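You operate a simulated robot arm through the tools that you are given. There is no shell and no other tool.

You are at the controls of a simulated robot arm. One attempt, no reset.

Task
Gauge the loose propeller's pitch, put it in the grey bin and slip the matching sleeve over its hub.
Fine: leave the gauge off with its lever up. Set down upright: what you pick out.
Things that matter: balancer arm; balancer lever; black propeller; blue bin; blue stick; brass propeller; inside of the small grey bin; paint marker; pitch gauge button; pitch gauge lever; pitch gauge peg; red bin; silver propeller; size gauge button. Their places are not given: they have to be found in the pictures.

Only the result counts: the job must be done as asked and must still hold three seconds after the hand-in. Knocking over, shifting, dropping, spilling or breaking anything else fails it.

Robot
A 7-joint arm with a two-finger parallel gripper, fixed in place. Base frame: the origin is at the foot of the arm, x ahead of it, y to its left, z up. Readings come in mm, degrees, newtons and seconds.
Its first joint turns from -166.0 to 166.0 degrees. Payload 1.57 kg.
The tool frame sits at the grasp point between the pads (the TCP): z along the fingers, y along the line on which they close. The tips reach 30 mm beyond it. Largest opening 80 mm; finger width 17, thickness 12; the body of the gripper, 40 by 82 mm, starts 80 mm behind the TCP.
Orientation is told as [roll, pitch, yaw] about the base's x, y, z axes, in that order, counted from this pose: with the fingers straight down and closing along the base's y, the tool's x points along the base's -x, its y along +y and its z along -z.

Tools
- The arm moves only by the tool nudge_tool. Its argument "motion" is a list of rows, each a list of 6 numbers: the shift along the base's x, y, z in m, then the turn, a rotation vector about the base's x, y, z in degrees. In form: [[x, y, z, wx, wy, wz], ...]. A call has 1 to 20 rows; each row shifts and turns the commanded pose from where the row before left it. "gripper" is the gripper command, from -1 (shut) to 1 (fully open), values between in proportion, set as the call begins (left out, the last holds). A row lasts 0.2 s, in which the tool goes at most 50 mm and 8.6 degrees; a call with a longer step from one row to the next is refused whole, and so is a gripper value outside its range. A pose out of reach is approached as far as the arm can. The call stops where the force on the tool passes 40 N (or 10 N more than at its start, if that is more) or the arm is blocked; 0.2 s more then pass. The fingers move at their own pace (about 153 mm/s each) and stop on an object; they squeeze with about 34 N. The grip force told is the motor's: it shows also when the fingers shut on nothing. Time passes only in rows, and 0.2 s behind the last, so rows that do not move let the fingers close. The reply holds the time, the measured pose of the TCP, the force on the tool along the base axes, the opening and the grip force, in the units named above and with some noise, with the torque about the TCP (base axes, N m) and any sound that the robot's microphone picked up.
- Cameras (640 x 400 px; columns grow to the right, rows downward): "scene" is fixed at [399.5, 500, 1321.6]; the picture's right is [-0.98, -0.18, 0.00], its down [-0.06, 0.31, -0.95] and it looks along [0.17, -0.94, -0.31] (base axes); focal length 214 px, centre (320, 200). "wrist" rides on the gripper at [72, -7, -122] in the tool frame; the picture's right is [0.09, 1.00, 0.00], its down [-0.84, 0.08, -0.54] and it looks along [-0.54, 0.05, 0.84] (tool axes); focal length 238 px, centre (320, 200).
- snapshot(camera): a new picture of that camera. No time passes.
- measure_at(camera, pixels): for up to 12 pixels [column, row] of the newest picture of that camera ("zoom" is the newest enlarged one), the place [x, y, z] in the base frame of the surface seen there, good to about 3 mm. No time passes.
- enlarge(camera, box): a new picture of the part [left, top, right, bottom] of that camera's present view, enlarged. No time passes.
- close_job(): hands the job in; it is judged then, once.

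Open the gripper and draw the arm clear of the work before you hand the job in, unless the task says otherwise.

The tools are called as a command line: name --pt "numbers of a row" for each row, then --argument value for the rest, lists and objects as JSON in quotes. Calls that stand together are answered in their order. nudge_tool: Moves the arm, as the interface text tells. Its arguments: {"type":"object","properties":{"motion":{"type":"array","items":{"type":"array","items":{"type":"number"}}},"gripper":{"type":"number"}},"required":["motion"]} The other tools are called the same way: snapshot (camera) takes a picture; measure_at (camera, pixels) gives the place of the surface under pixels of a picture; enlarge (camera, box) takes an enlarged picture of a part of a camera's view; close_job () hands the job in.

At the start:

```text
clock: 0.0
eef_pos: [456.5, 205.1, 1117.7]
ee_rot: [0.1, 0.0, 0.0]
wrist_force: [0.5, -0.4, -0.3]
ft_torque: [0.01, -0.01, 0.01]
width: 80.3
grasp_force: 0.1
```

scene: 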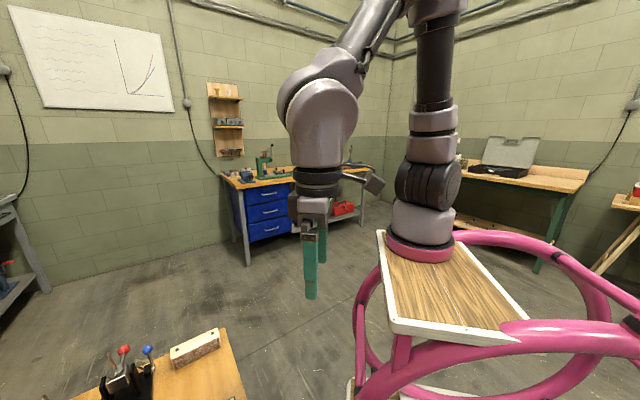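
wrist: 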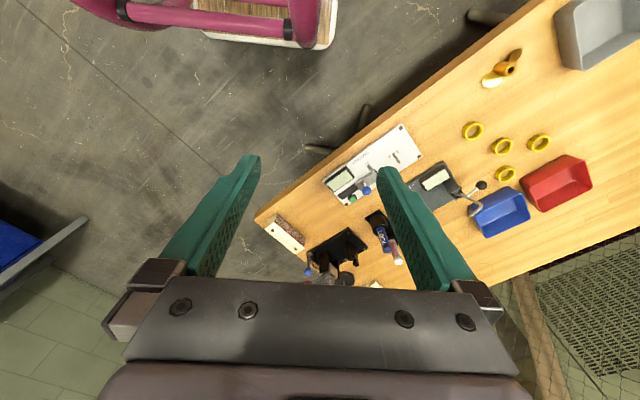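

The wrist view shows the bench with a loose brass propeller near (500,70), yellow rings near (490,140), a grey bin at top right and gauges around (375,165). I'll enlarge these regions.

enlarge --camera "wrist" --box '[440, 0, 640, 125]'

enlarge --camera "wrist" --box '[250, 110, 450, 235]'

enlarge --camera "wrist" --box '[400, 110, 600, 235]'

enlarge --camera "wrist" --box '[250, 190, 420, 296]'

```text
3.20 times, centred on (540, 62) of wrist
```

zoom: 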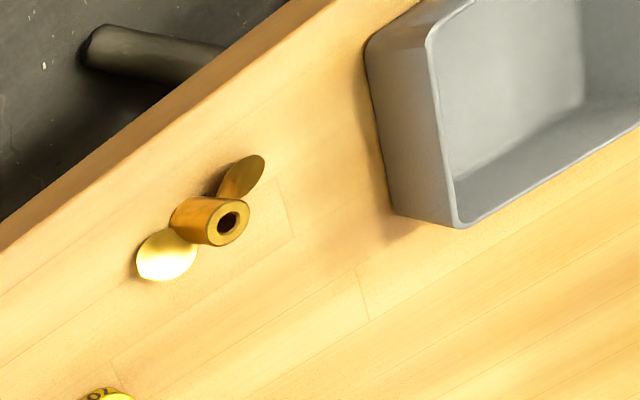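

```text
3.20 times, centred on (350, 172) of wrist
```

zoom: 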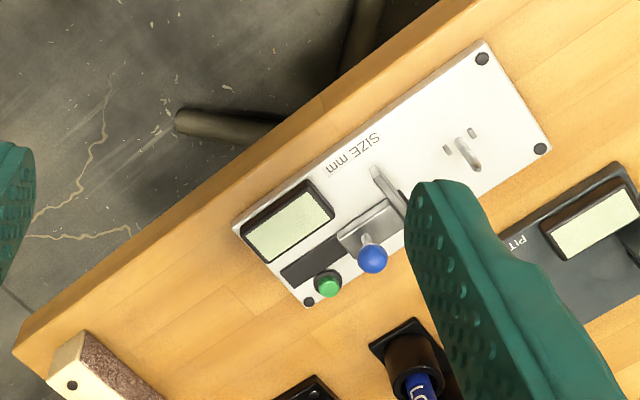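

```text
3.20 times, centred on (500, 172) of wrist
```

zoom: 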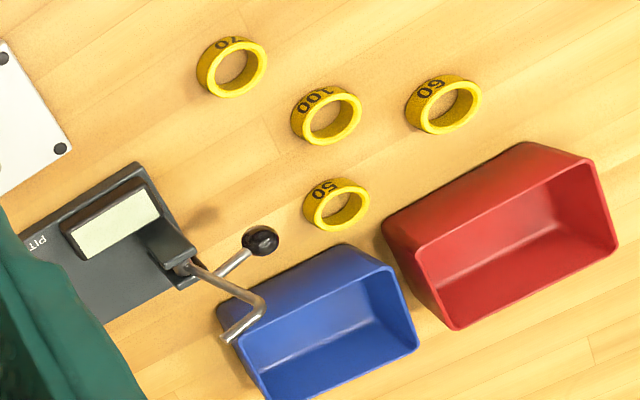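

```text
3.76 times, centred on (335, 243) of wrist
```

zoom: 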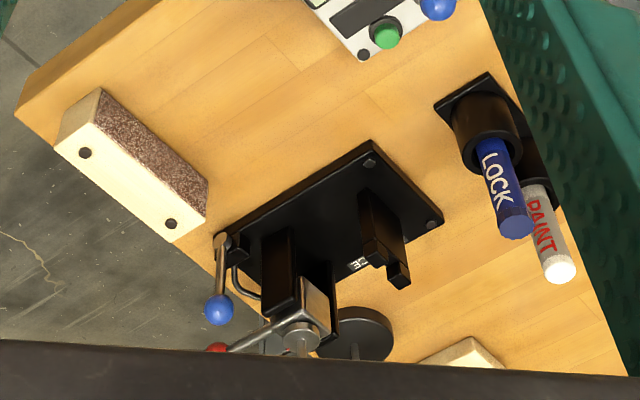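

Sleeves are marked 70, 100, 60 and 50, and the pitch gauge is the dark one near (435,185). I'll measure key places in the wrist picture.

measure_at --camera "wrist" --pixels '[[511, 69], [492, 79], [516, 55], [473, 130], [502, 146], [539, 143], [506, 173], [436, 178], [482, 184], [555, 185], [500, 212], [600, 30]]'

measure_at --camera "wrist" --pixels '[[255, 218], [575, 5], [385, 145], [365, 191], [352, 199], [398, 258], [335, 250], [610, 235], [520, 110], [571, 67], [415, 195], [340, 180]]'

```text
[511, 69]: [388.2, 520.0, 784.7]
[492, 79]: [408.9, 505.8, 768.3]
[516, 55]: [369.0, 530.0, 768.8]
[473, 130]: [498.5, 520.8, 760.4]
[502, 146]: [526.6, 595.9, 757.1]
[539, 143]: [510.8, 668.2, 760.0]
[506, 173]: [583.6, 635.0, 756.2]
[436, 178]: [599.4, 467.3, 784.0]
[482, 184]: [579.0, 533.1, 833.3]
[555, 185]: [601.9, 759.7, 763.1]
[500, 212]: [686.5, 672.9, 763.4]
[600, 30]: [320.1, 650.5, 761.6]
```

```text
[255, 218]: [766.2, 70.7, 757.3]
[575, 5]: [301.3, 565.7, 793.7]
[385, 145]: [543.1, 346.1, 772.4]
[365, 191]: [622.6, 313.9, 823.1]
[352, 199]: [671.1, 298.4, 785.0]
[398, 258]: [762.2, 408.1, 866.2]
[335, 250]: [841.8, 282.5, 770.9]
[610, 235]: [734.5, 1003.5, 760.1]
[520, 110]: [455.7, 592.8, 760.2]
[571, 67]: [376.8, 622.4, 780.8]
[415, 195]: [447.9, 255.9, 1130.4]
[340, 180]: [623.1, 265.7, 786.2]
```

Table top is near z≈758, and the bench runs diagonally. I'll turn the tool 45° and move over the bench to see the gauge, sleeves and bin better.

nudge_tool --pt "-0.01 0.02 0 0 0 7.5" --pt "-0.01 0.02 0 0 0 7.5" --pt "-0.01 0.02 0 0 0 7.5" --pt "-0.01 0.02 0 0 0 7.5" --pt "-0.01 0.02 0 0 0 7.5" --pt "-0.01 0.02 0 0 0 7.5" --gripper 1

snapshot --camera "wrist"

snapshot --camera "scene"

```text
clock: 1.4
eef_pos: [398.1, 325.1, 1117.6]
ee_rot: [0.0, 0.1, 45.1]
wrist_force: [0.5, -0.7, 0.5]
ft_torque: [0.0, -0.02, 0.01]
width: 79.7
grasp_force: 0.0
```

```text
taken
```

wrist: 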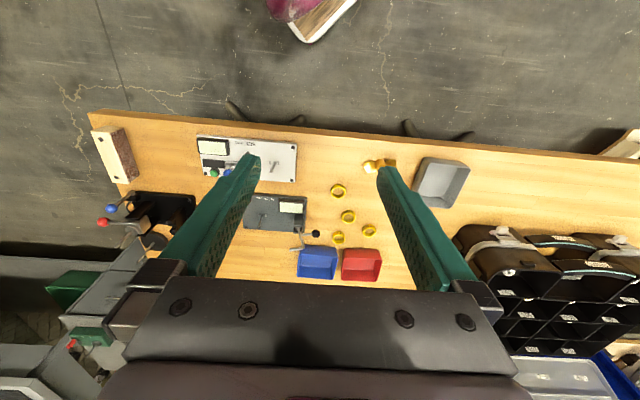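

```text
taken
```

scene: 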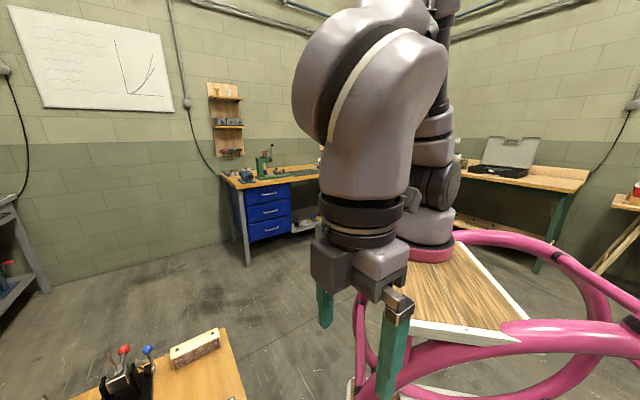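

Now the whole bench shows. I'll enlarge the gauge area, the sleeve area and the far right.

enlarge --camera "wrist" --box '[230, 130, 400, 236]'

enlarge --camera "wrist" --box '[230, 185, 350, 260]'

enlarge --camera "wrist" --box '[320, 130, 480, 230]'

enlarge --camera "wrist" --box '[440, 120, 640, 245]'

```text
3.76 times, centred on (315, 183) of wrist
```

zoom: 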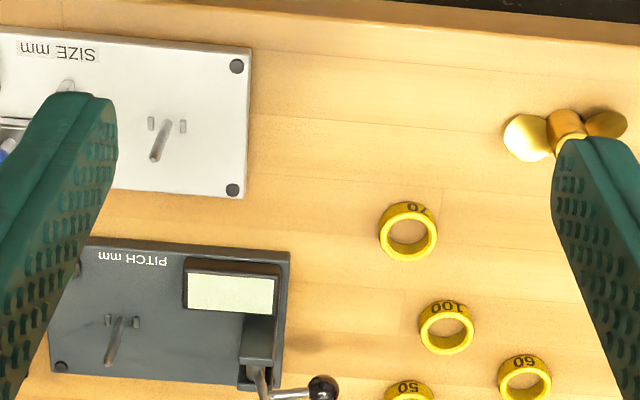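

```text
5.33 times, centred on (290, 222) of wrist
```

zoom: 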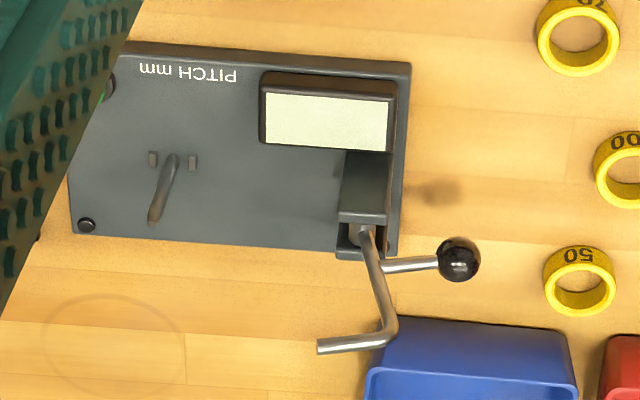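

```text
4.00 times, centred on (400, 180) of wrist
```

zoom: 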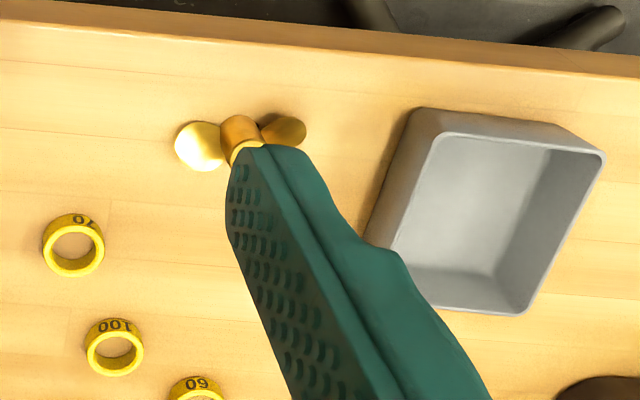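

```text
3.20 times, centred on (540, 182) of wrist
```

zoom: 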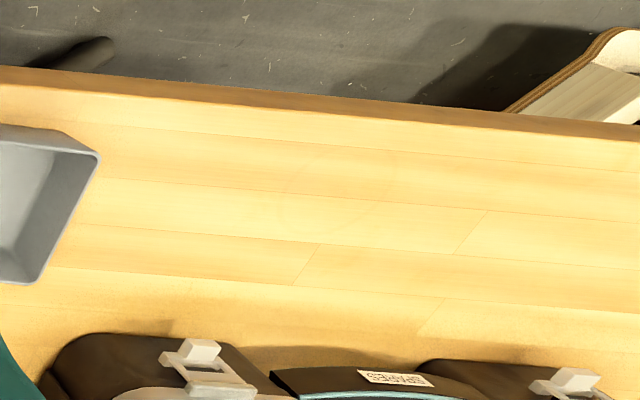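

The pitch gauge has a peg, a display and a cranked lever with a black ball. I'll move the camera close above it to see its button and lever.

nudge_tool --pt "0.032 0.021 -0.023 0 0 0" --pt "0.032 0.021 -0.023 0 0 0" --pt "0.032 0.021 -0.023 0 0 0" --pt "0.032 0.021 -0.023 0 0 0" --pt "0.032 0.021 -0.023 0 0 0" --pt "0.032 0.021 -0.023 0 0 0" --pt "0.032 0.021 -0.023 0 0 0"

snapshot --camera "wrist"

enlarge --camera "wrist" --box '[190, 0, 450, 162]'

```text
clock: 3.0
eef_pos: [621.0, 472.6, 957.0]
ee_rot: [0.0, -0.1, 45.1]
wrist_force: [-0.1, 0.2, 0.5]
ft_torque: [-0.04, -0.08, -0.01]
width: 80.0
grasp_force: 0.1
```

```text
taken
```

wrist: 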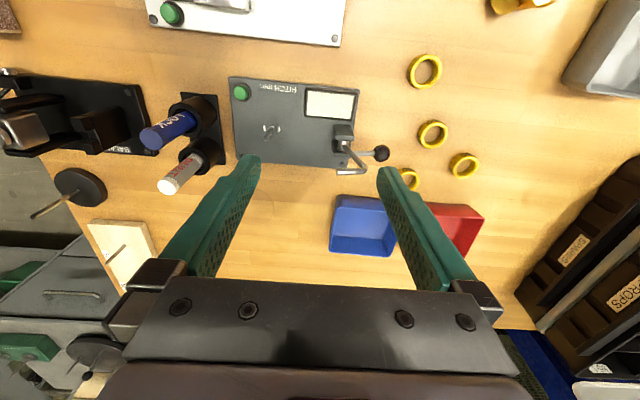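

```text
2.46 times, centred on (320, 81) of wrist
```

zoom: 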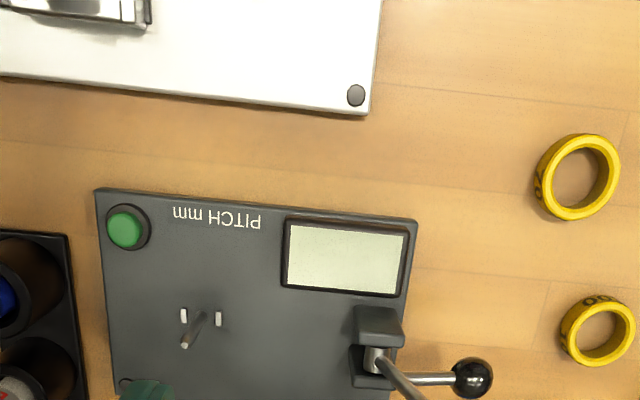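

The green button is at zoom (126,228), the peg tip near (184,343), and the lever ball at (470,378). I'll measure these parts.

measure_at --camera "zoom" --pixels '[[126, 228], [184, 343], [203, 317], [183, 315], [219, 317], [470, 378], [345, 255], [380, 320], [370, 370], [110, 200], [412, 225], [395, 385]]'

enlarge --camera "wrist" --box '[220, 60, 420, 185]'

```text
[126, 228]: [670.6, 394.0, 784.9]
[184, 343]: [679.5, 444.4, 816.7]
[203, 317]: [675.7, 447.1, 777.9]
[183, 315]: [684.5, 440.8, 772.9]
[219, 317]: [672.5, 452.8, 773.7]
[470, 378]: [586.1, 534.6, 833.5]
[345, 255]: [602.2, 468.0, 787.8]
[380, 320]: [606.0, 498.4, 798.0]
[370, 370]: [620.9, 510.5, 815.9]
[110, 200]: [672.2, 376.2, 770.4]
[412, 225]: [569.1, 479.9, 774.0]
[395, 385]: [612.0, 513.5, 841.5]
```

```text
3.20 times, centred on (320, 122) of wrist
```

zoom: 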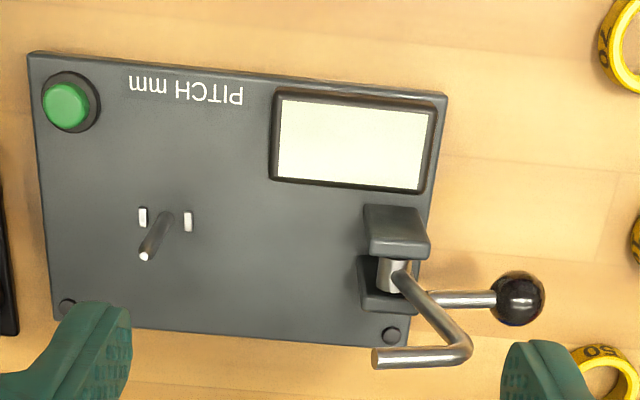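

I'll measure points along the lever: shaft (395,272), crank (430,312), elbow (466,348), crank end (380,358), rod (460,300) and ball (518,298).

measure_at --camera "zoom" --pixels '[[393, 273], [415, 293], [435, 318], [458, 340], [466, 350], [420, 355], [380, 358], [450, 299], [480, 299], [518, 298], [398, 225], [380, 295]]'

measure_at --camera "wrist" --pixels '[[361, 240], [347, 200], [395, 205], [395, 250], [184, 130], [205, 95], [215, 155], [165, 186], [195, 158], [440, 220], [425, 72], [433, 134]]'

```text
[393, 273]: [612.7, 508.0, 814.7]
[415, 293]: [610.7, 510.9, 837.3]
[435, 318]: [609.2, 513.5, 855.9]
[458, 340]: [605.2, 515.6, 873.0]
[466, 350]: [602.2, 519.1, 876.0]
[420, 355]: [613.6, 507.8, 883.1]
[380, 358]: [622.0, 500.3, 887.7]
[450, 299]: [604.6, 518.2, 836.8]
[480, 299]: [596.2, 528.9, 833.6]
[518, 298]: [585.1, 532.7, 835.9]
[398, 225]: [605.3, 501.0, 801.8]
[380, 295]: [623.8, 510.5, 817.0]
```

```text
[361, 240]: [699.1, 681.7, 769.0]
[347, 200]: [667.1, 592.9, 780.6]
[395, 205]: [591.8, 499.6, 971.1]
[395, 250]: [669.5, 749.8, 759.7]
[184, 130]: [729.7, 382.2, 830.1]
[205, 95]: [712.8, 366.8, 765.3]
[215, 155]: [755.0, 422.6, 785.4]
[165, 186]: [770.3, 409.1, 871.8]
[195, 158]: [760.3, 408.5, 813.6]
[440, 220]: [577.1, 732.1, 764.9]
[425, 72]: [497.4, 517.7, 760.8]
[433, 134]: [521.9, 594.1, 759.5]
```

Lever pivots near (613,508,812) about a horizontal axis; its crank stands up to z≈888 with the feeler ready to swing toward the peg at (677,446). Now I'll go to look closely at the brass propeller near (388,520).

nudge_tool --pt "-0.0452 0.0113 0 0 0 0" --pt "-0.0452 0.0113 0 0 0 0" --pt "-0.0452 0.0113 0 0 0 0" --pt "-0.0452 0.0113 0 0 0 0" --pt "-0.0452 0.0113 0 0 0 0" --pt "0 0 -0.035 0 0 0" --pt "0 0 -0.035 0 0 0"

snapshot --camera "wrist"

enlarge --camera "wrist" --box '[240, 40, 400, 140]'

```text
clock: 4.6
eef_pos: [395.2, 529.5, 886.0]
ee_rot: [0.0, -0.1, 45.1]
wrist_force: [-0.3, -0.1, 0.0]
ft_torque: [0.01, -0.02, -0.02]
width: 80.0
grasp_force: 0.0
```

```text
taken
```

wrist: 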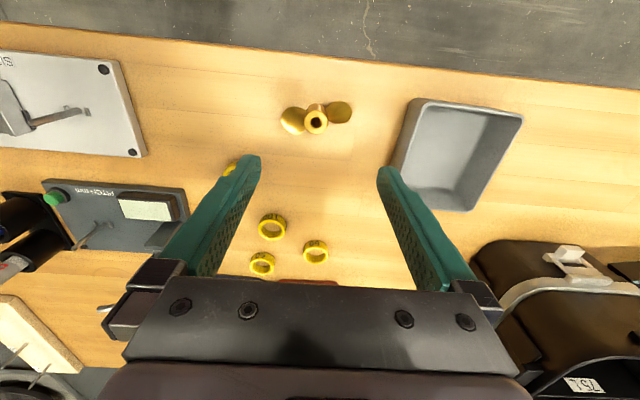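

```text
4.00 times, centred on (320, 90) of wrist
```

zoom: 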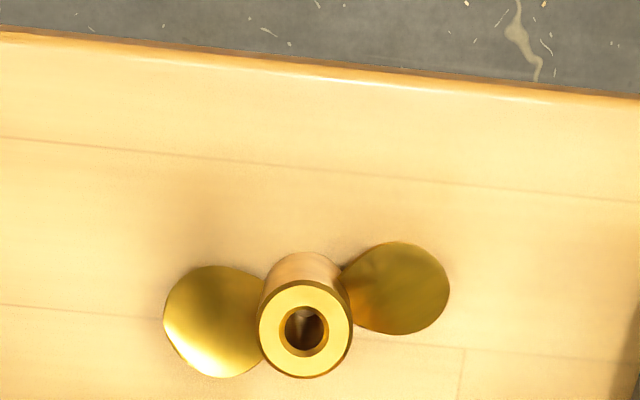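

The propeller hub's top face is at zoom (305,329), with blades at (215,320) and (397,288). I'll measure hub rim, bore, blades, and the table.

measure_at --camera "zoom" --pixels '[[265, 328], [345, 328], [305, 293], [305, 366], [305, 330], [215, 320], [175, 320], [220, 370], [400, 290], [440, 300], [395, 325], [500, 330]]'

measure_at --camera "wrist" --pixels '[[420, 102], [520, 116], [466, 208], [398, 168], [450, 150], [470, 165], [500, 130], [430, 175], [480, 110], [440, 120], [415, 105], [505, 150]]'

enlarge --camera "wrist" --box '[240, 200, 360, 275]'

enlarge --camera "wrist" --box '[380, 80, 560, 220]'

```text
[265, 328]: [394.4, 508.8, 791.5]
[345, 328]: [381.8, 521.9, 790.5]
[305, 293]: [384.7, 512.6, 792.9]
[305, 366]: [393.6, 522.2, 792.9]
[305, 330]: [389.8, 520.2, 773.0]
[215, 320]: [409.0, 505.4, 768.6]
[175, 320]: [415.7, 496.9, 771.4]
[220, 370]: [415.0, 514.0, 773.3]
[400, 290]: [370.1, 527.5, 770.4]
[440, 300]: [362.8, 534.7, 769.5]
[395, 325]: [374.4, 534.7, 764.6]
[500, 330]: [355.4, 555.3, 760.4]
```

```text
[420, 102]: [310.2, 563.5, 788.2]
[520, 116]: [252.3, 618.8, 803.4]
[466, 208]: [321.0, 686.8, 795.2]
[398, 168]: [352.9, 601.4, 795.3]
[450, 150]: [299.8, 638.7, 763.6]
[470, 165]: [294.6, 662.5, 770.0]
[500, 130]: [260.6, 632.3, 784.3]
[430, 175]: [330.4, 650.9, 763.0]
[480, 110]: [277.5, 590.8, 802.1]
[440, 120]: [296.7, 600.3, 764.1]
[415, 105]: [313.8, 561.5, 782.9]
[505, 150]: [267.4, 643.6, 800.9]
```

```text
5.33 times, centred on (300, 238) of wrist
```

zoom: 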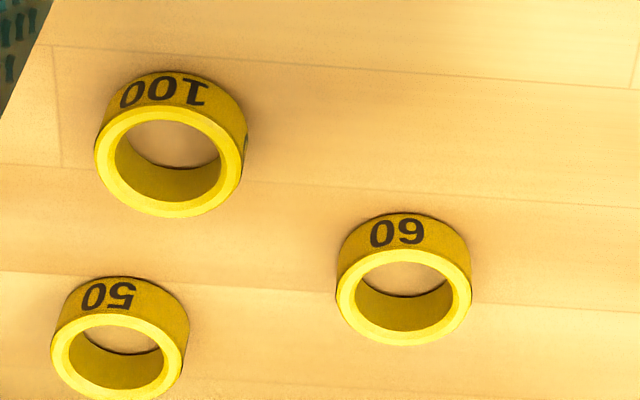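

```text
2.86 times, centred on (470, 150) of wrist
```

zoom: 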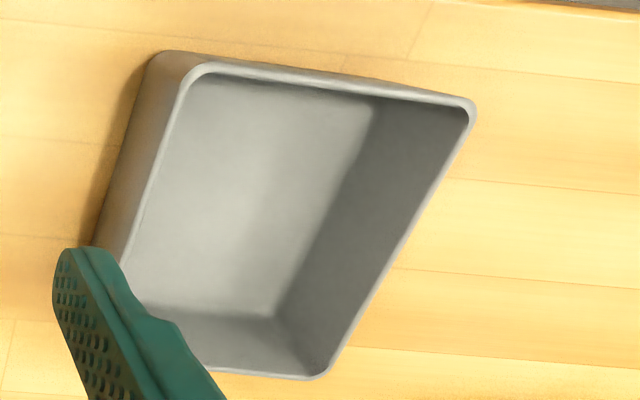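

Hub axis is near (388.7,516.4), its top at z≈792, blades at about 150° and z 764–773. I'll turn by 15.4° so the fingers line up with the blades and hover over the hub to check alignment.

nudge_tool --pt "-0.0035 -0.0065 0 0 0 5.1" --pt "-0.003 -0.0065 0 0 0 5.2" --pt "0 0 -0.02 0 0 5.1"

snapshot --camera "wrist"

enlarge --camera "wrist" --box '[220, 110, 420, 235]'

```text
clock: 5.4
eef_pos: [388.3, 516.5, 866.5]
ee_rot: [0.0, 0.1, 60.6]
wrist_force: [-0.4, 0.3, 0.1]
ft_torque: [0.03, -0.04, 0.02]
width: 80.0
grasp_force: 0.0
```

```text
taken
```

wrist: 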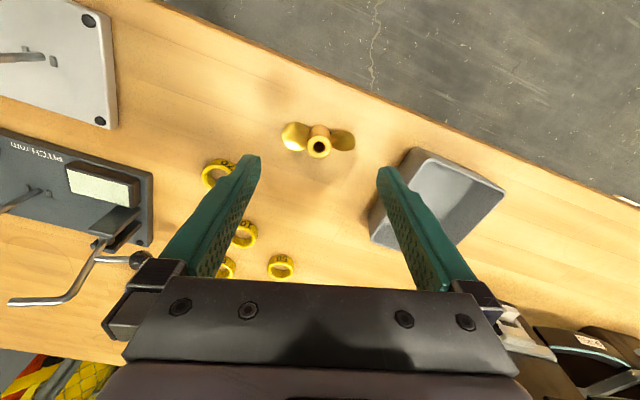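

```text
3.20 times, centred on (320, 172) of wrist
```

zoom: 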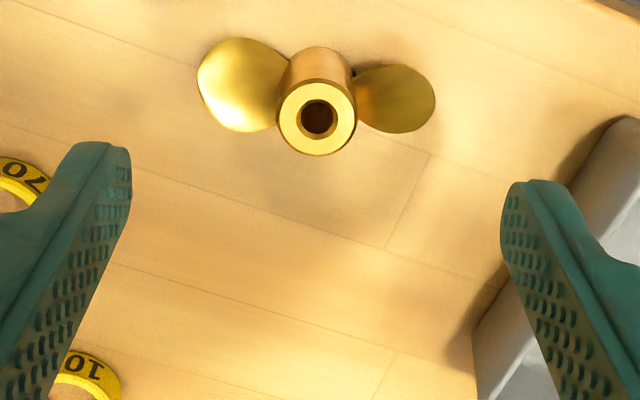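

Blades line up with the finger line and the hub top centre at zoom (317,117) nearly under the TCP. I'll measure hub rim points more carefully.

measure_at --camera "zoom" --pixels '[[284, 117], [350, 117], [317, 86], [317, 149], [294, 95], [340, 95], [294, 139], [340, 139], [240, 85], [395, 98], [260, 125], [375, 70]]'

measure_at --camera "wrist" --pixels '[[300, 190], [340, 200], [250, 160], [393, 170], [420, 152], [503, 186], [447, 246], [372, 238], [300, 130], [345, 135], [290, 143], [333, 153]]'

```text
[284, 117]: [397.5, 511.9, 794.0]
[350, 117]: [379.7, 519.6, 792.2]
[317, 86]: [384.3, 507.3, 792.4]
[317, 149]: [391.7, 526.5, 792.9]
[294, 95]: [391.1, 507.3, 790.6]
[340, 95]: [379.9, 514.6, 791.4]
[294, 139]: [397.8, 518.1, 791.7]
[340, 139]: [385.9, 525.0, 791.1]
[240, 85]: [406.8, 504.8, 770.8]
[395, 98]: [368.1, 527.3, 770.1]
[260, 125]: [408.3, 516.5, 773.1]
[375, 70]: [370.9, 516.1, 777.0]
```

```text
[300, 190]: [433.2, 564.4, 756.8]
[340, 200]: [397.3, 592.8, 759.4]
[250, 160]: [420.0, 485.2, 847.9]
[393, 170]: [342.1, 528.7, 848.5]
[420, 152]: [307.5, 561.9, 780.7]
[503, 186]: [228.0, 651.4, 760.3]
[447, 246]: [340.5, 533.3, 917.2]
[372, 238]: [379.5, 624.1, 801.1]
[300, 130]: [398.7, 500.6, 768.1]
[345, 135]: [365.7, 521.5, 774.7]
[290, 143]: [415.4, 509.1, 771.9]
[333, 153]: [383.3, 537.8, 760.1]
```

Averaging the rim points gives the hub axis (388.5,516.3), top z≈792, blade edges up to z≈777. I'll lower to TCP z≈811 (tips at 781) so the fingers close on the hub above the blades.

nudge_tool --pt "0 0 -0.02 0 0 0" --pt "0 0 -0.02 0 0 0" --pt "0 0 -0.01 0 0 0" --pt "0 0 -0.0055 0 0 0" --pt "0 0 0 0 0 0"

snapshot --camera "wrist"

enlarge --camera "wrist" --box '[220, 110, 420, 235]'

```text
clock: 6.6
eef_pos: [388.0, 516.2, 810.4]
ee_rot: [-0.1, 0.0, 60.4]
wrist_force: [0.8, 1.0, 0.0]
ft_torque: [0.0, -0.05, 0.02]
width: 80.1
grasp_force: 0.1
```

```text
taken
```

wrist: 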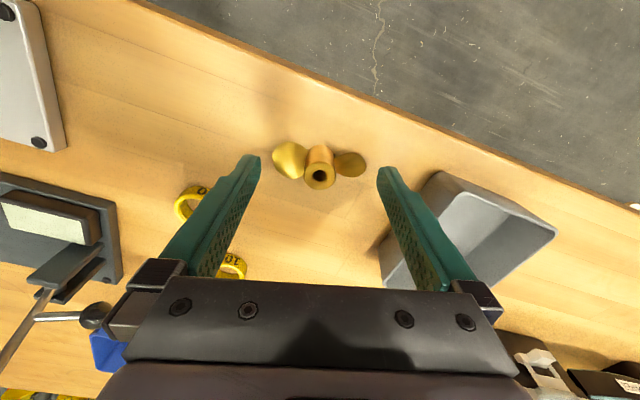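

```text
3.20 times, centred on (320, 172) of wrist
```

zoom: 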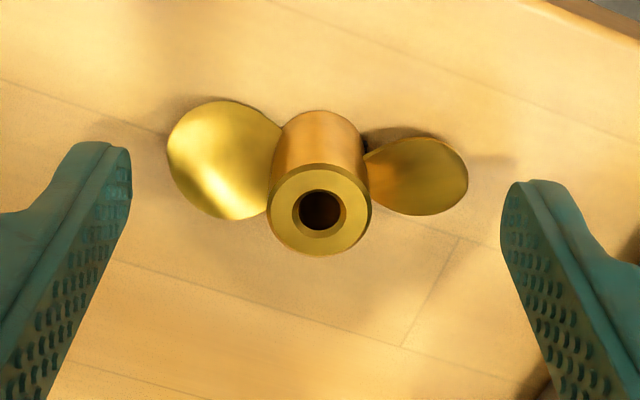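

The hub sits centred between the open fingers, whose tips are above the blades. Closing the gripper on the hub.

nudge_tool --pt "0 0 0 0 0 0" --pt "0 0 0 0 0 0" --pt "0 0 0 0 0 0" --pt "0 0 0 0 0 0" --gripper -1

snapshot --camera "wrist"

enlarge --camera "wrist" --box '[240, 110, 400, 210]'

```text
clock: 7.6
eef_pos: [388.6, 515.6, 810.9]
ee_rot: [0.0, 0.0, 60.3]
wrist_force: [-0.3, 0.1, 0.2]
ft_torque: [-0.02, 0.02, 0.0]
width: 20.0
grasp_force: 34.0
```

```text
taken
```

wrist: 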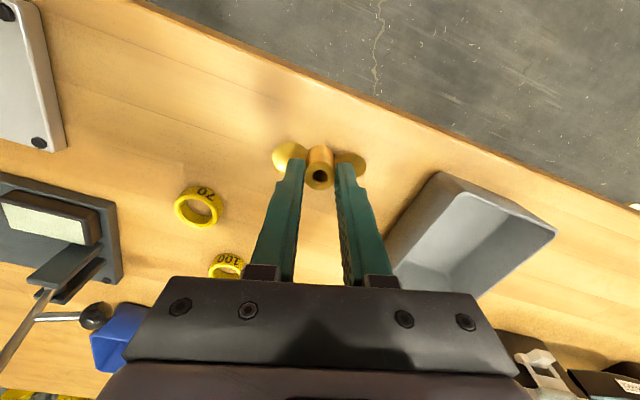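

```text
4.00 times, centred on (320, 160) of wrist
```

zoom: 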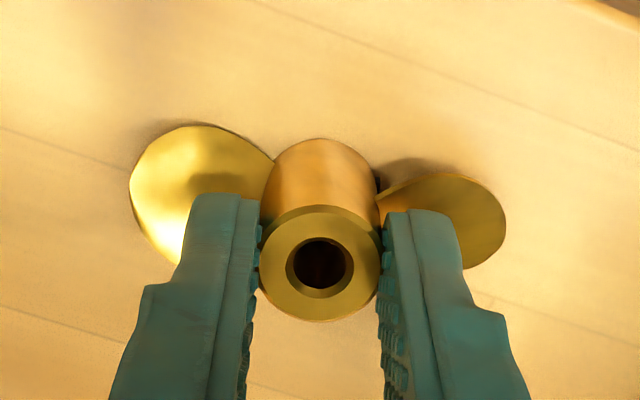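

The hub is held (width 20.0 mm, 34 N). Lifting straight up 40 mm first to check the hold.

nudge_tool --pt "0 0 0.01 0 0 0" --pt "0 0 0.015 0 0 0" --pt "0 0 0.015 0 0 0" --pt "0 0 0 0 0 0"

enlarge --camera "wrist" --box '[240, 110, 400, 210]'

```text
clock: 8.6
eef_pos: [389.2, 515.1, 849.8]
ee_rot: [0.0, 0.1, 60.4]
wrist_force: [0.0, 0.0, -0.8]
ft_torque: [0.03, 0.01, 0.02]
width: 19.9
grasp_force: 33.8
```

```text
4.00 times, centred on (320, 160) of wrist
```

zoom: 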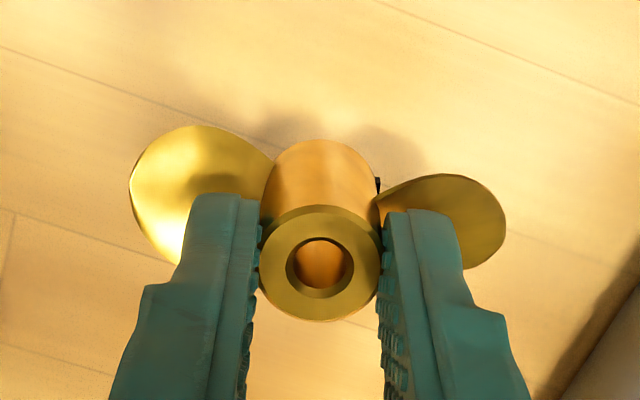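

The propeller came up straight and steady, with the bore clear at zoom (320,265). Raising to z≈970 and moving toward the gauge, turning back to yaw 45.

nudge_tool --pt "0 0 0.04 0 0 0" --pt "0 0 0.04 0 0 0" --pt "0 0 0.04 0 0 0" --pt "0.04 -0.003 0 0 0 -2" --pt "0.04 -0.003 0 0 0 -2" --pt "0.04 -0.003 0 0 0 -2" --pt "0.04 -0.003 0 0 0 -2" --pt "0.04 -0.003 0 0 0 -2" --pt "0.04 -0.003 0 0 0 -2" --pt "0.04 -0.003 0 0 0 -2" --pt "0.038 -0.003 0 0 0 -1.4" --pt "0 0 0 0 0 0"

snapshot --camera "wrist"

enlarge --camera "wrist" --box '[220, 10, 420, 135]'

```text
clock: 11.2
eef_pos: [703.1, 491.6, 971.9]
ee_rot: [0.0, 0.0, 45.0]
wrist_force: [0.3, -0.8, -1.9]
ft_torque: [0.0, -0.02, -0.02]
width: 19.8
grasp_force: 33.9
```

```text
taken
```

wrist: 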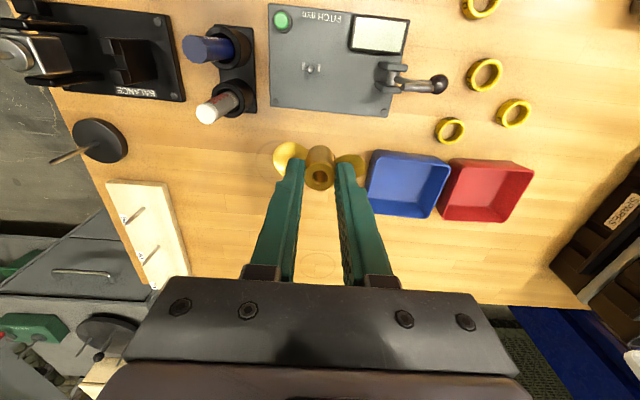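

```text
3.20 times, centred on (320, 72) of wrist
```

zoom: 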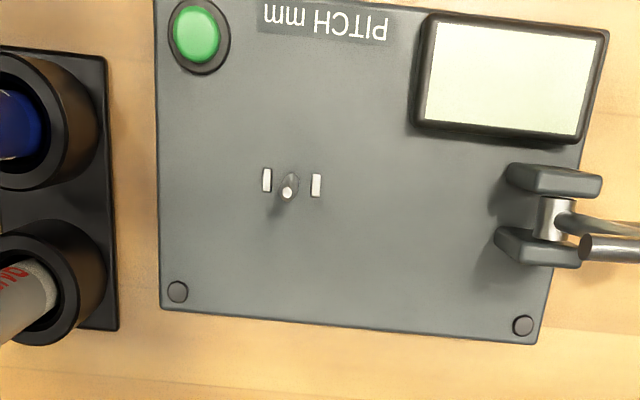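

Now I look nearly down the peg: tip at zoom (287,193), marks at (267,181) and (316,186). Measuring them and the lever.

measure_at --camera "zoom" --pixels '[[287, 193], [287, 194], [286, 191], [267, 181], [316, 186], [178, 292], [523, 326], [199, 33], [555, 180], [545, 245], [590, 245], [400, 260]]'

enlarge --camera "wrist" --box '[290, 55, 330, 80]'

enlarge --camera "wrist" --box '[360, 50, 460, 112]'

```text
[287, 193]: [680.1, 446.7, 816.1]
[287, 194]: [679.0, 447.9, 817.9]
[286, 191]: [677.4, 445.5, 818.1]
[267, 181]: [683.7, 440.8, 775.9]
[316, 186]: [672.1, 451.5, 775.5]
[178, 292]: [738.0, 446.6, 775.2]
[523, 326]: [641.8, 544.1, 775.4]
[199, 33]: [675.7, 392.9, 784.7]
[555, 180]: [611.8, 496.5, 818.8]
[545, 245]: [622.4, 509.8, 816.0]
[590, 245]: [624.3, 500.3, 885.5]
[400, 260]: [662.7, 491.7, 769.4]
```

```text
16.00 times, centred on (310, 68) of wrist
```

zoom: 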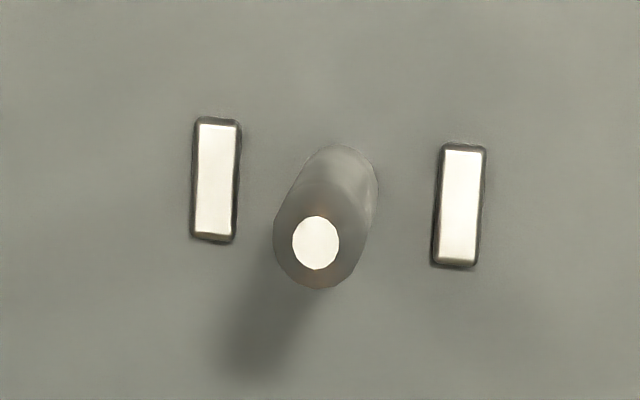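

```text
6.40 times, centred on (410, 81) of wrist
```

zoom: 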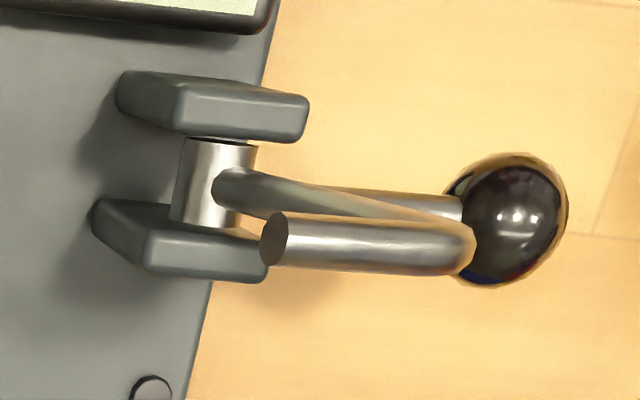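

The peg is about 6 mm thick with a chamfered tip; the bore is about 8.6 mm. I'll average several measurements for the peg tip and then for the held hub.

enlarge --camera "wrist" --box '[290, 55, 330, 80]'

measure_at --camera "zoom" --pixels '[[316, 243], [306, 233], [326, 233], [306, 253], [326, 253], [316, 230], [316, 256], [303, 243], [330, 243], [312, 247], [320, 239], [316, 248]]'

enlarge --camera "wrist" --box '[240, 110, 400, 210]'

measure_at --camera "zoom" --pixels '[[275, 265], [365, 265], [320, 222], [320, 307], [288, 234], [352, 234], [288, 296], [352, 296], [300, 226], [340, 226], [300, 304], [340, 304]]'

```text
16.00 times, centred on (310, 68) of wrist
```

zoom: 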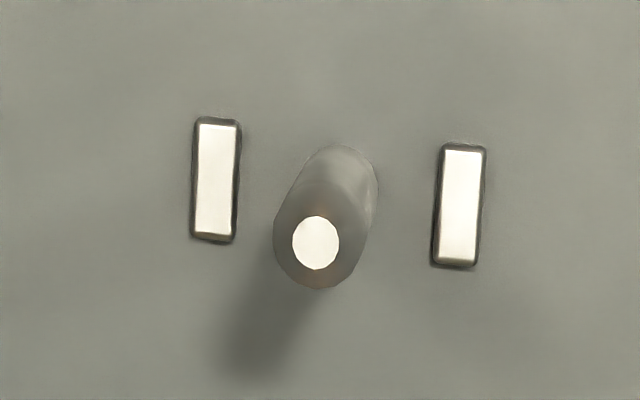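

```text
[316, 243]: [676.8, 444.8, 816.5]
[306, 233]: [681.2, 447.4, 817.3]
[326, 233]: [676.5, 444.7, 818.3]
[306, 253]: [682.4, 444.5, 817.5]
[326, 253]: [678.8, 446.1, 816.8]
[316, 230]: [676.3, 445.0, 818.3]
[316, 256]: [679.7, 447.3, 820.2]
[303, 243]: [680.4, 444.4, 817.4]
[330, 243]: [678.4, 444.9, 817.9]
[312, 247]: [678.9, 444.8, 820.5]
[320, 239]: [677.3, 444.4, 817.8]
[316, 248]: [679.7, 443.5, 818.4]
```

```text
4.00 times, centred on (320, 160) of wrist
```

zoom: 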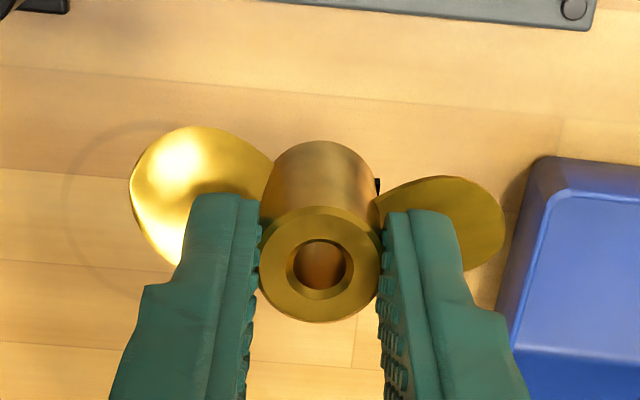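

```text
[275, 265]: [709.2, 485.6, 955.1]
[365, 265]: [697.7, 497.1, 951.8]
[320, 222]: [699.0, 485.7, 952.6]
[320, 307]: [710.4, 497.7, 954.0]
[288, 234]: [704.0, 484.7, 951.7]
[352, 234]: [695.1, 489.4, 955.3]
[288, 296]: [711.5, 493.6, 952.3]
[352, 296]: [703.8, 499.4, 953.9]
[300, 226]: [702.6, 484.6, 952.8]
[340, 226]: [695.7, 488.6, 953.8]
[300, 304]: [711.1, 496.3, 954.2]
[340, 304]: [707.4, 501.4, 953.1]
```

Averages: peg tip ≈ (678.7,445.3,818), held hub top ≈ (704.0,492.0,953.4), so the needed shift is (−25.3,−46.7). I'll move over the peg and come down to hold the hub bottom about 20 mm above the tip.

nudge_tool --pt "-0.0127 -0.0234 0 0 0 0" --pt "-0.0126 -0.0233 0 0 0 0" --pt "0 0 -0.03 0 0 0" --pt "0 0 -0.03 0 0 0" --pt "0 0 -0.02 0 0 0" --pt "0 0 0 0 0 0"

snapshot --camera "wrist"

enlarge --camera "wrist" --box '[240, 110, 400, 210]'

```text
clock: 12.6
eef_pos: [679.0, 445.6, 891.5]
ee_rot: [0.0, 0.0, 45.0]
wrist_force: [-0.5, 0.3, -1.5]
ft_torque: [0.02, 0.02, -0.02]
width: 20.0
grasp_force: 33.6
```

```text
taken
```

wrist: 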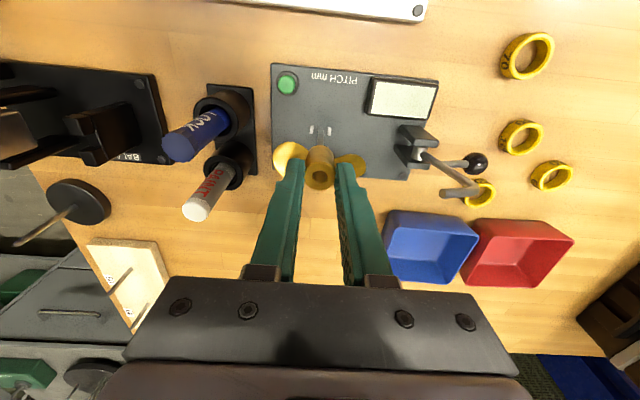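

```text
4.00 times, centred on (320, 160) of wrist
```

zoom: 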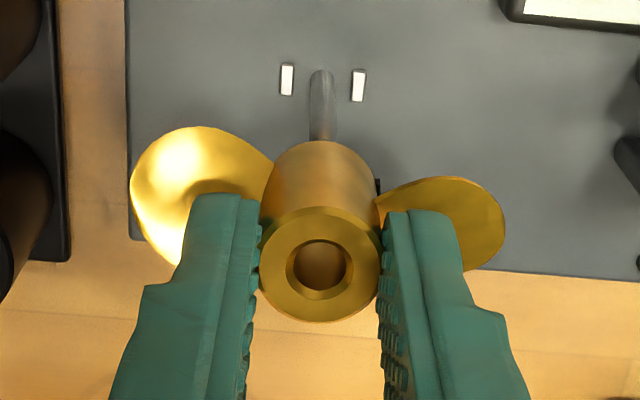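

The peg's base shows at zoom (323,78), just behind the hub; relative to the hub axis it lies about 0.6 mm along the finger line and 1.2 mm nearer the robot. I'll correct by (−1.0,−0.4) mm and start down slowly.

nudge_tool --pt "-0.001 -0.0004 0 0 0 0" --pt "0 0 -0.01 0 0 0" --pt "0 0 -0.006 0 0 0" --pt "0 0 -0.004 0 0 0" --pt "0 0 -0.004 0 0 0" --pt "0 0 -0.004 0 0 0" --pt "0 0 0 0 0 0"

enlarge --camera "wrist" --box '[240, 110, 400, 210]'

```text
clock: 14.2
eef_pos: [679.4, 445.2, 862.9]
ee_rot: [0.1, 0.1, 45.1]
wrist_force: [-3.0, -0.4, -1.2]
ft_torque: [-0.02, 0.18, 0.0]
width: 19.8
grasp_force: 33.4
```

```text
4.00 times, centred on (320, 160) of wrist
```

zoom: 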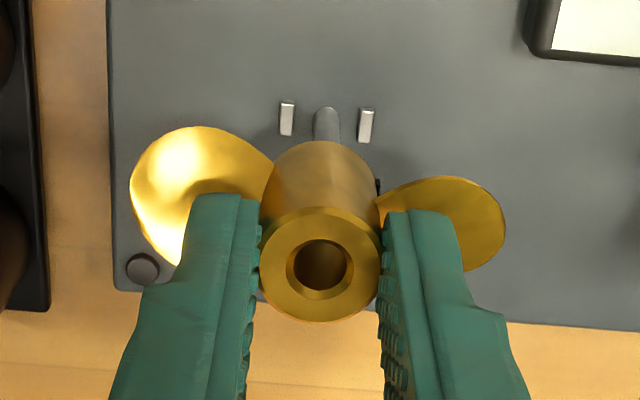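

The hub has engaged the peg with about 3 N toward −x, and the marks' midpoint at zoom (326,121) confirms the peg lies to −x of the bore centre. I'll shift by (−1.4,+0.1) mm and see whether the force drops.

nudge_tool --pt "-0.0007 0.0001 0 0 0 0" --pt "-0.0007 0 0 0 0 0" --pt "0 0 0 0 0 0"

enlarge --camera "wrist" --box '[240, 110, 400, 210]'

```text
clock: 15.0
eef_pos: [679.4, 444.7, 863.2]
ee_rot: [0.0, 0.1, 45.0]
wrist_force: [-0.4, 0.4, -1.3]
ft_torque: [0.02, 0.0, 0.01]
width: 19.8
grasp_force: 33.9
```

```text
4.00 times, centred on (320, 160) of wrist
```

zoom: 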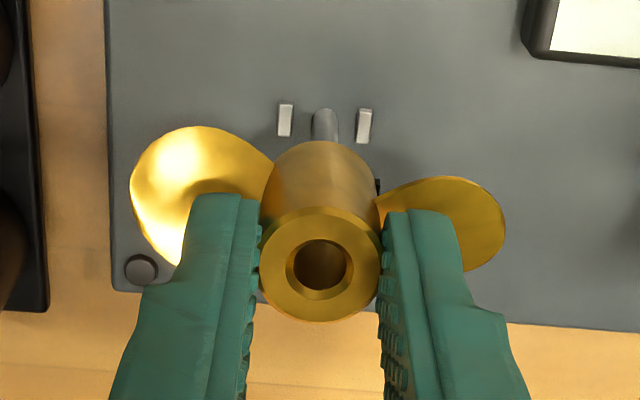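

Side force is gone. Continuing down the peg in small steps.

nudge_tool --pt "0 0 -0.005 0 0 0" --pt "0 0 -0.005 0 0 0" --pt "0 0 -0.005 0 0 0" --pt "0 0 -0.005 0 0 0" --pt "0 0 0 0 0 0"

enlarge --camera "wrist" --box '[240, 110, 400, 210]'

```text
clock: 16.2
eef_pos: [679.3, 443.9, 842.2]
ee_rot: [0.0, -0.1, 45.1]
wrist_force: [0.0, -0.8, -0.6]
ft_torque: [0.01, -0.02, 0.01]
width: 19.8
grasp_force: 33.5
```

```text
4.00 times, centred on (320, 160) of wrist
```

zoom: 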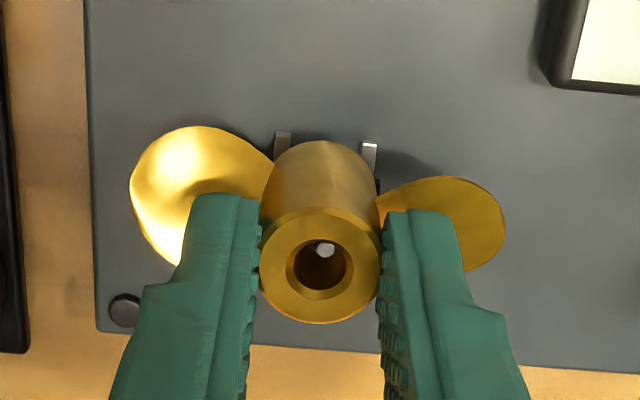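

The peg tip now shows inside the bore at zoom (326,249). The marks beside the peg look like raised keys, so I'll zoom on the hub's lower edge to check for matching notches before seating.

enlarge --camera "wrist" --box '[296, 138, 344, 168]'

measure_at --camera "zoom" --pixels '[[165, 100], [515, 120], [560, 330], [340, 200], [100, 100], [600, 80]]'

```text
13.33 times, centred on (320, 153) of wrist
```

zoom: 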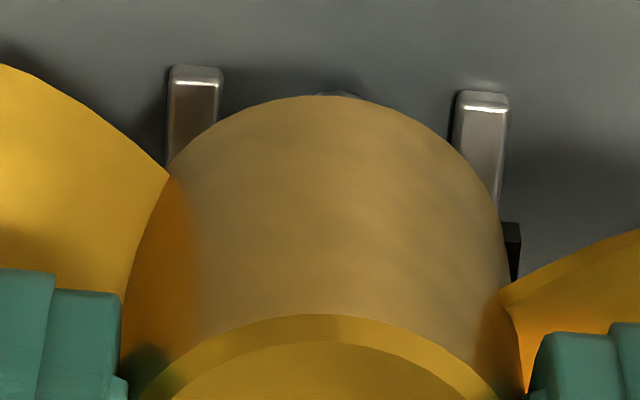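

```text
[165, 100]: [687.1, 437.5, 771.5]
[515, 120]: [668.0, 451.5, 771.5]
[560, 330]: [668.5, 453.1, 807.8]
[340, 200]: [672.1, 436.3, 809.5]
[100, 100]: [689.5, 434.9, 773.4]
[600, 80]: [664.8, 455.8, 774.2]
```

The marks are raised keys about 3 mm high, and a dark notch shows on the hub's lower edge at zoom (512,250) on the same side, so the blades must stay aligned as they are. I'll go down 10 mm, then slowly until contact.

nudge_tool --pt "0 0 -0.004 0 0 0" --pt "0 0 -0.004 0 0 0" --pt "0 0 -0.003 0 0 0" --pt "0 0 0 0 0 0"

enlarge --camera "wrist" --box '[288, 130, 352, 170]'

```text
clock: 17.2
eef_pos: [680.0, 444.8, 832.1]
ee_rot: [0.0, 0.0, 45.0]
wrist_force: [0.3, -0.4, -1.0]
ft_torque: [-0.01, 0.01, 0.0]
width: 19.7
grasp_force: 33.8
```

```text
10.00 times, centred on (320, 150) of wrist
```

zoom: 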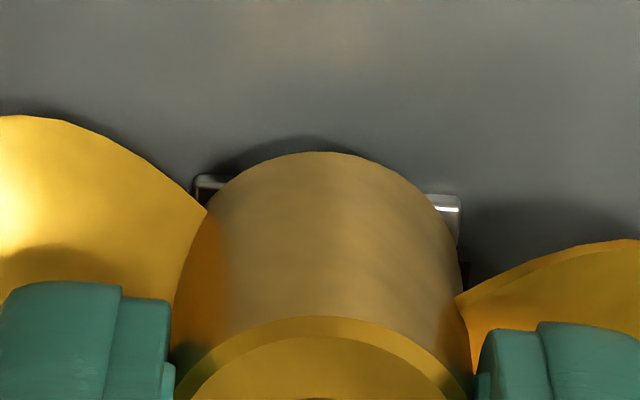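

Keys at (205,185) and (447,205) line up with the hub's notch at (463,270). I'll shift 0.4 mm along the finger line and lower the rest in 1.5 mm steps.

nudge_tool --pt "-0.0003 0.0003 0 0 0 0" --pt "0 0 -0.002 0 0 0" --pt "0 0 -0.0015 0 0 0" --pt "0 0 -0.0015 0 0 0" --pt "0 0 0 0 0 0"

enlarge --camera "wrist" --box '[288, 130, 352, 170]'

```text
clock: 18.4
eef_pos: [678.3, 445.6, 825.8]
ee_rot: [0.0, 0.1, 45.0]
wrist_force: [0.0, 0.1, -0.2]
ft_torque: [0.01, 0.02, -0.02]
width: 20.1
grasp_force: 34.1
```

```text
10.00 times, centred on (320, 150) of wrist
```

zoom: 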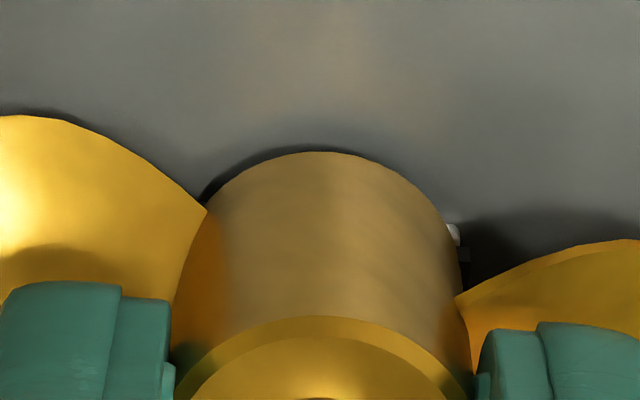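

Force just changed slightly, so contact is near. Lowering another 2 mm in 1 mm steps.

nudge_tool --pt "0 0 -0.001 0 0 0" --pt "0 0 -0.001 0 0 0" --pt "0 0 0 0 0 0"

enlarge --camera "wrist" --box '[288, 130, 352, 170]'

```text
clock: 19.2
eef_pos: [678.2, 445.4, 825.6]
ee_rot: [0.0, 0.0, 45.0]
wrist_force: [-0.7, 0.0, -0.9]
ft_torque: [0.01, -0.01, 0.01]
width: 20.0
grasp_force: 33.7
```

```text
10.00 times, centred on (320, 150) of wrist
```

zoom: 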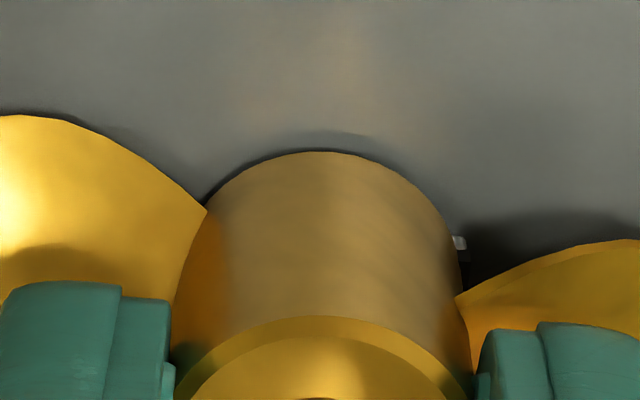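

The key is nearly swallowed by the notch with no contact force yet. Another few 1 mm steps.

nudge_tool --pt "0 0 -0.001 0 0 0" --pt "0 0 -0.001 0 0 0" --pt "0 0 0 0 0 0"

enlarge --camera "wrist" --box '[288, 130, 352, 170]'

```text
clock: 20.0
eef_pos: [678.0, 445.7, 823.0]
ee_rot: [0.0, 0.1, 45.1]
wrist_force: [-5.8, -2.9, 5.3]
ft_torque: [-0.17, 0.28, -0.07]
width: 19.7
grasp_force: 33.6
```

```text
10.00 times, centred on (320, 150) of wrist
```

zoom: 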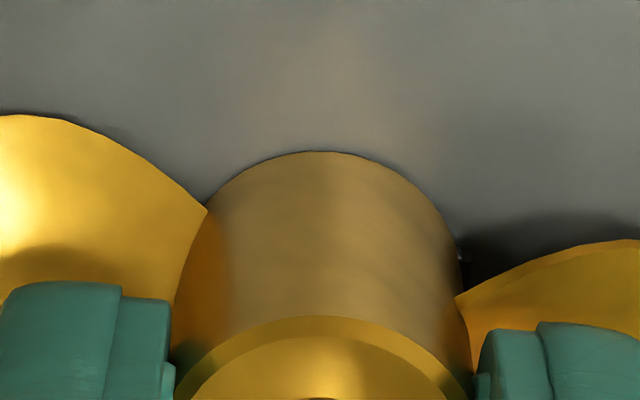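

Contact now: Fz +5 N with a side push of (−5.8,−2.9) N, so the keys want the hub a little toward the robot. I'll relieve by (−0.6,−0.3) mm and read again.

nudge_tool --pt "-0.0006 -0.0003 0 0 0 0" --pt "0 0 0 0 0 0"

enlarge --camera "wrist" --box '[240, 110, 400, 210]'

```text
clock: 20.6
eef_pos: [678.3, 445.6, 822.2]
ee_rot: [0.0, 0.1, 45.0]
wrist_force: [-4.1, -3.2, 5.2]
ft_torque: [-0.13, 0.12, -0.04]
width: 19.6
grasp_force: 33.7
```

```text
4.00 times, centred on (320, 160) of wrist
```

zoom: 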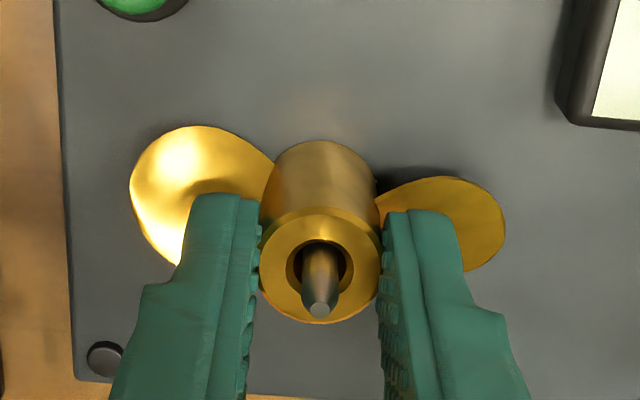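

The peg stands through the bore and the hub sits at plate level. I'll release with a partial opening (about 44 mm) and look.

nudge_tool --pt "0 0 0 0 0 0" --pt "0 0 0 0 0 0" --pt "0 0 0 0 0 0" --gripper 0.1

enlarge --camera "wrist" --box '[240, 110, 400, 210]'

```text
clock: 21.4
eef_pos: [677.5, 444.6, 822.9]
ee_rot: [0.0, 0.1, 45.0]
wrist_force: [0.6, 0.3, 0.1]
ft_torque: [0.0, -0.01, 0.02]
width: 43.8
grasp_force: 0.0
```

```text
4.00 times, centred on (320, 160) of wrist
```

zoom: 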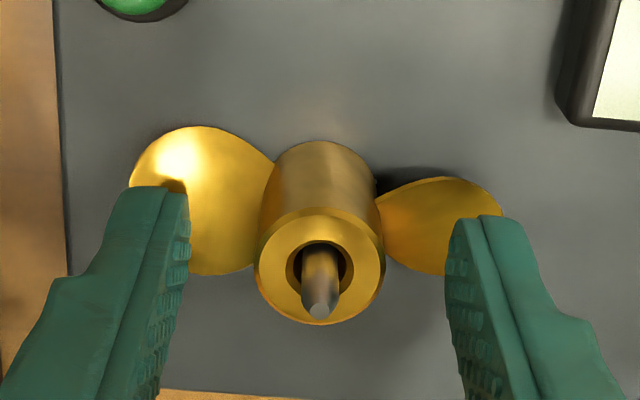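

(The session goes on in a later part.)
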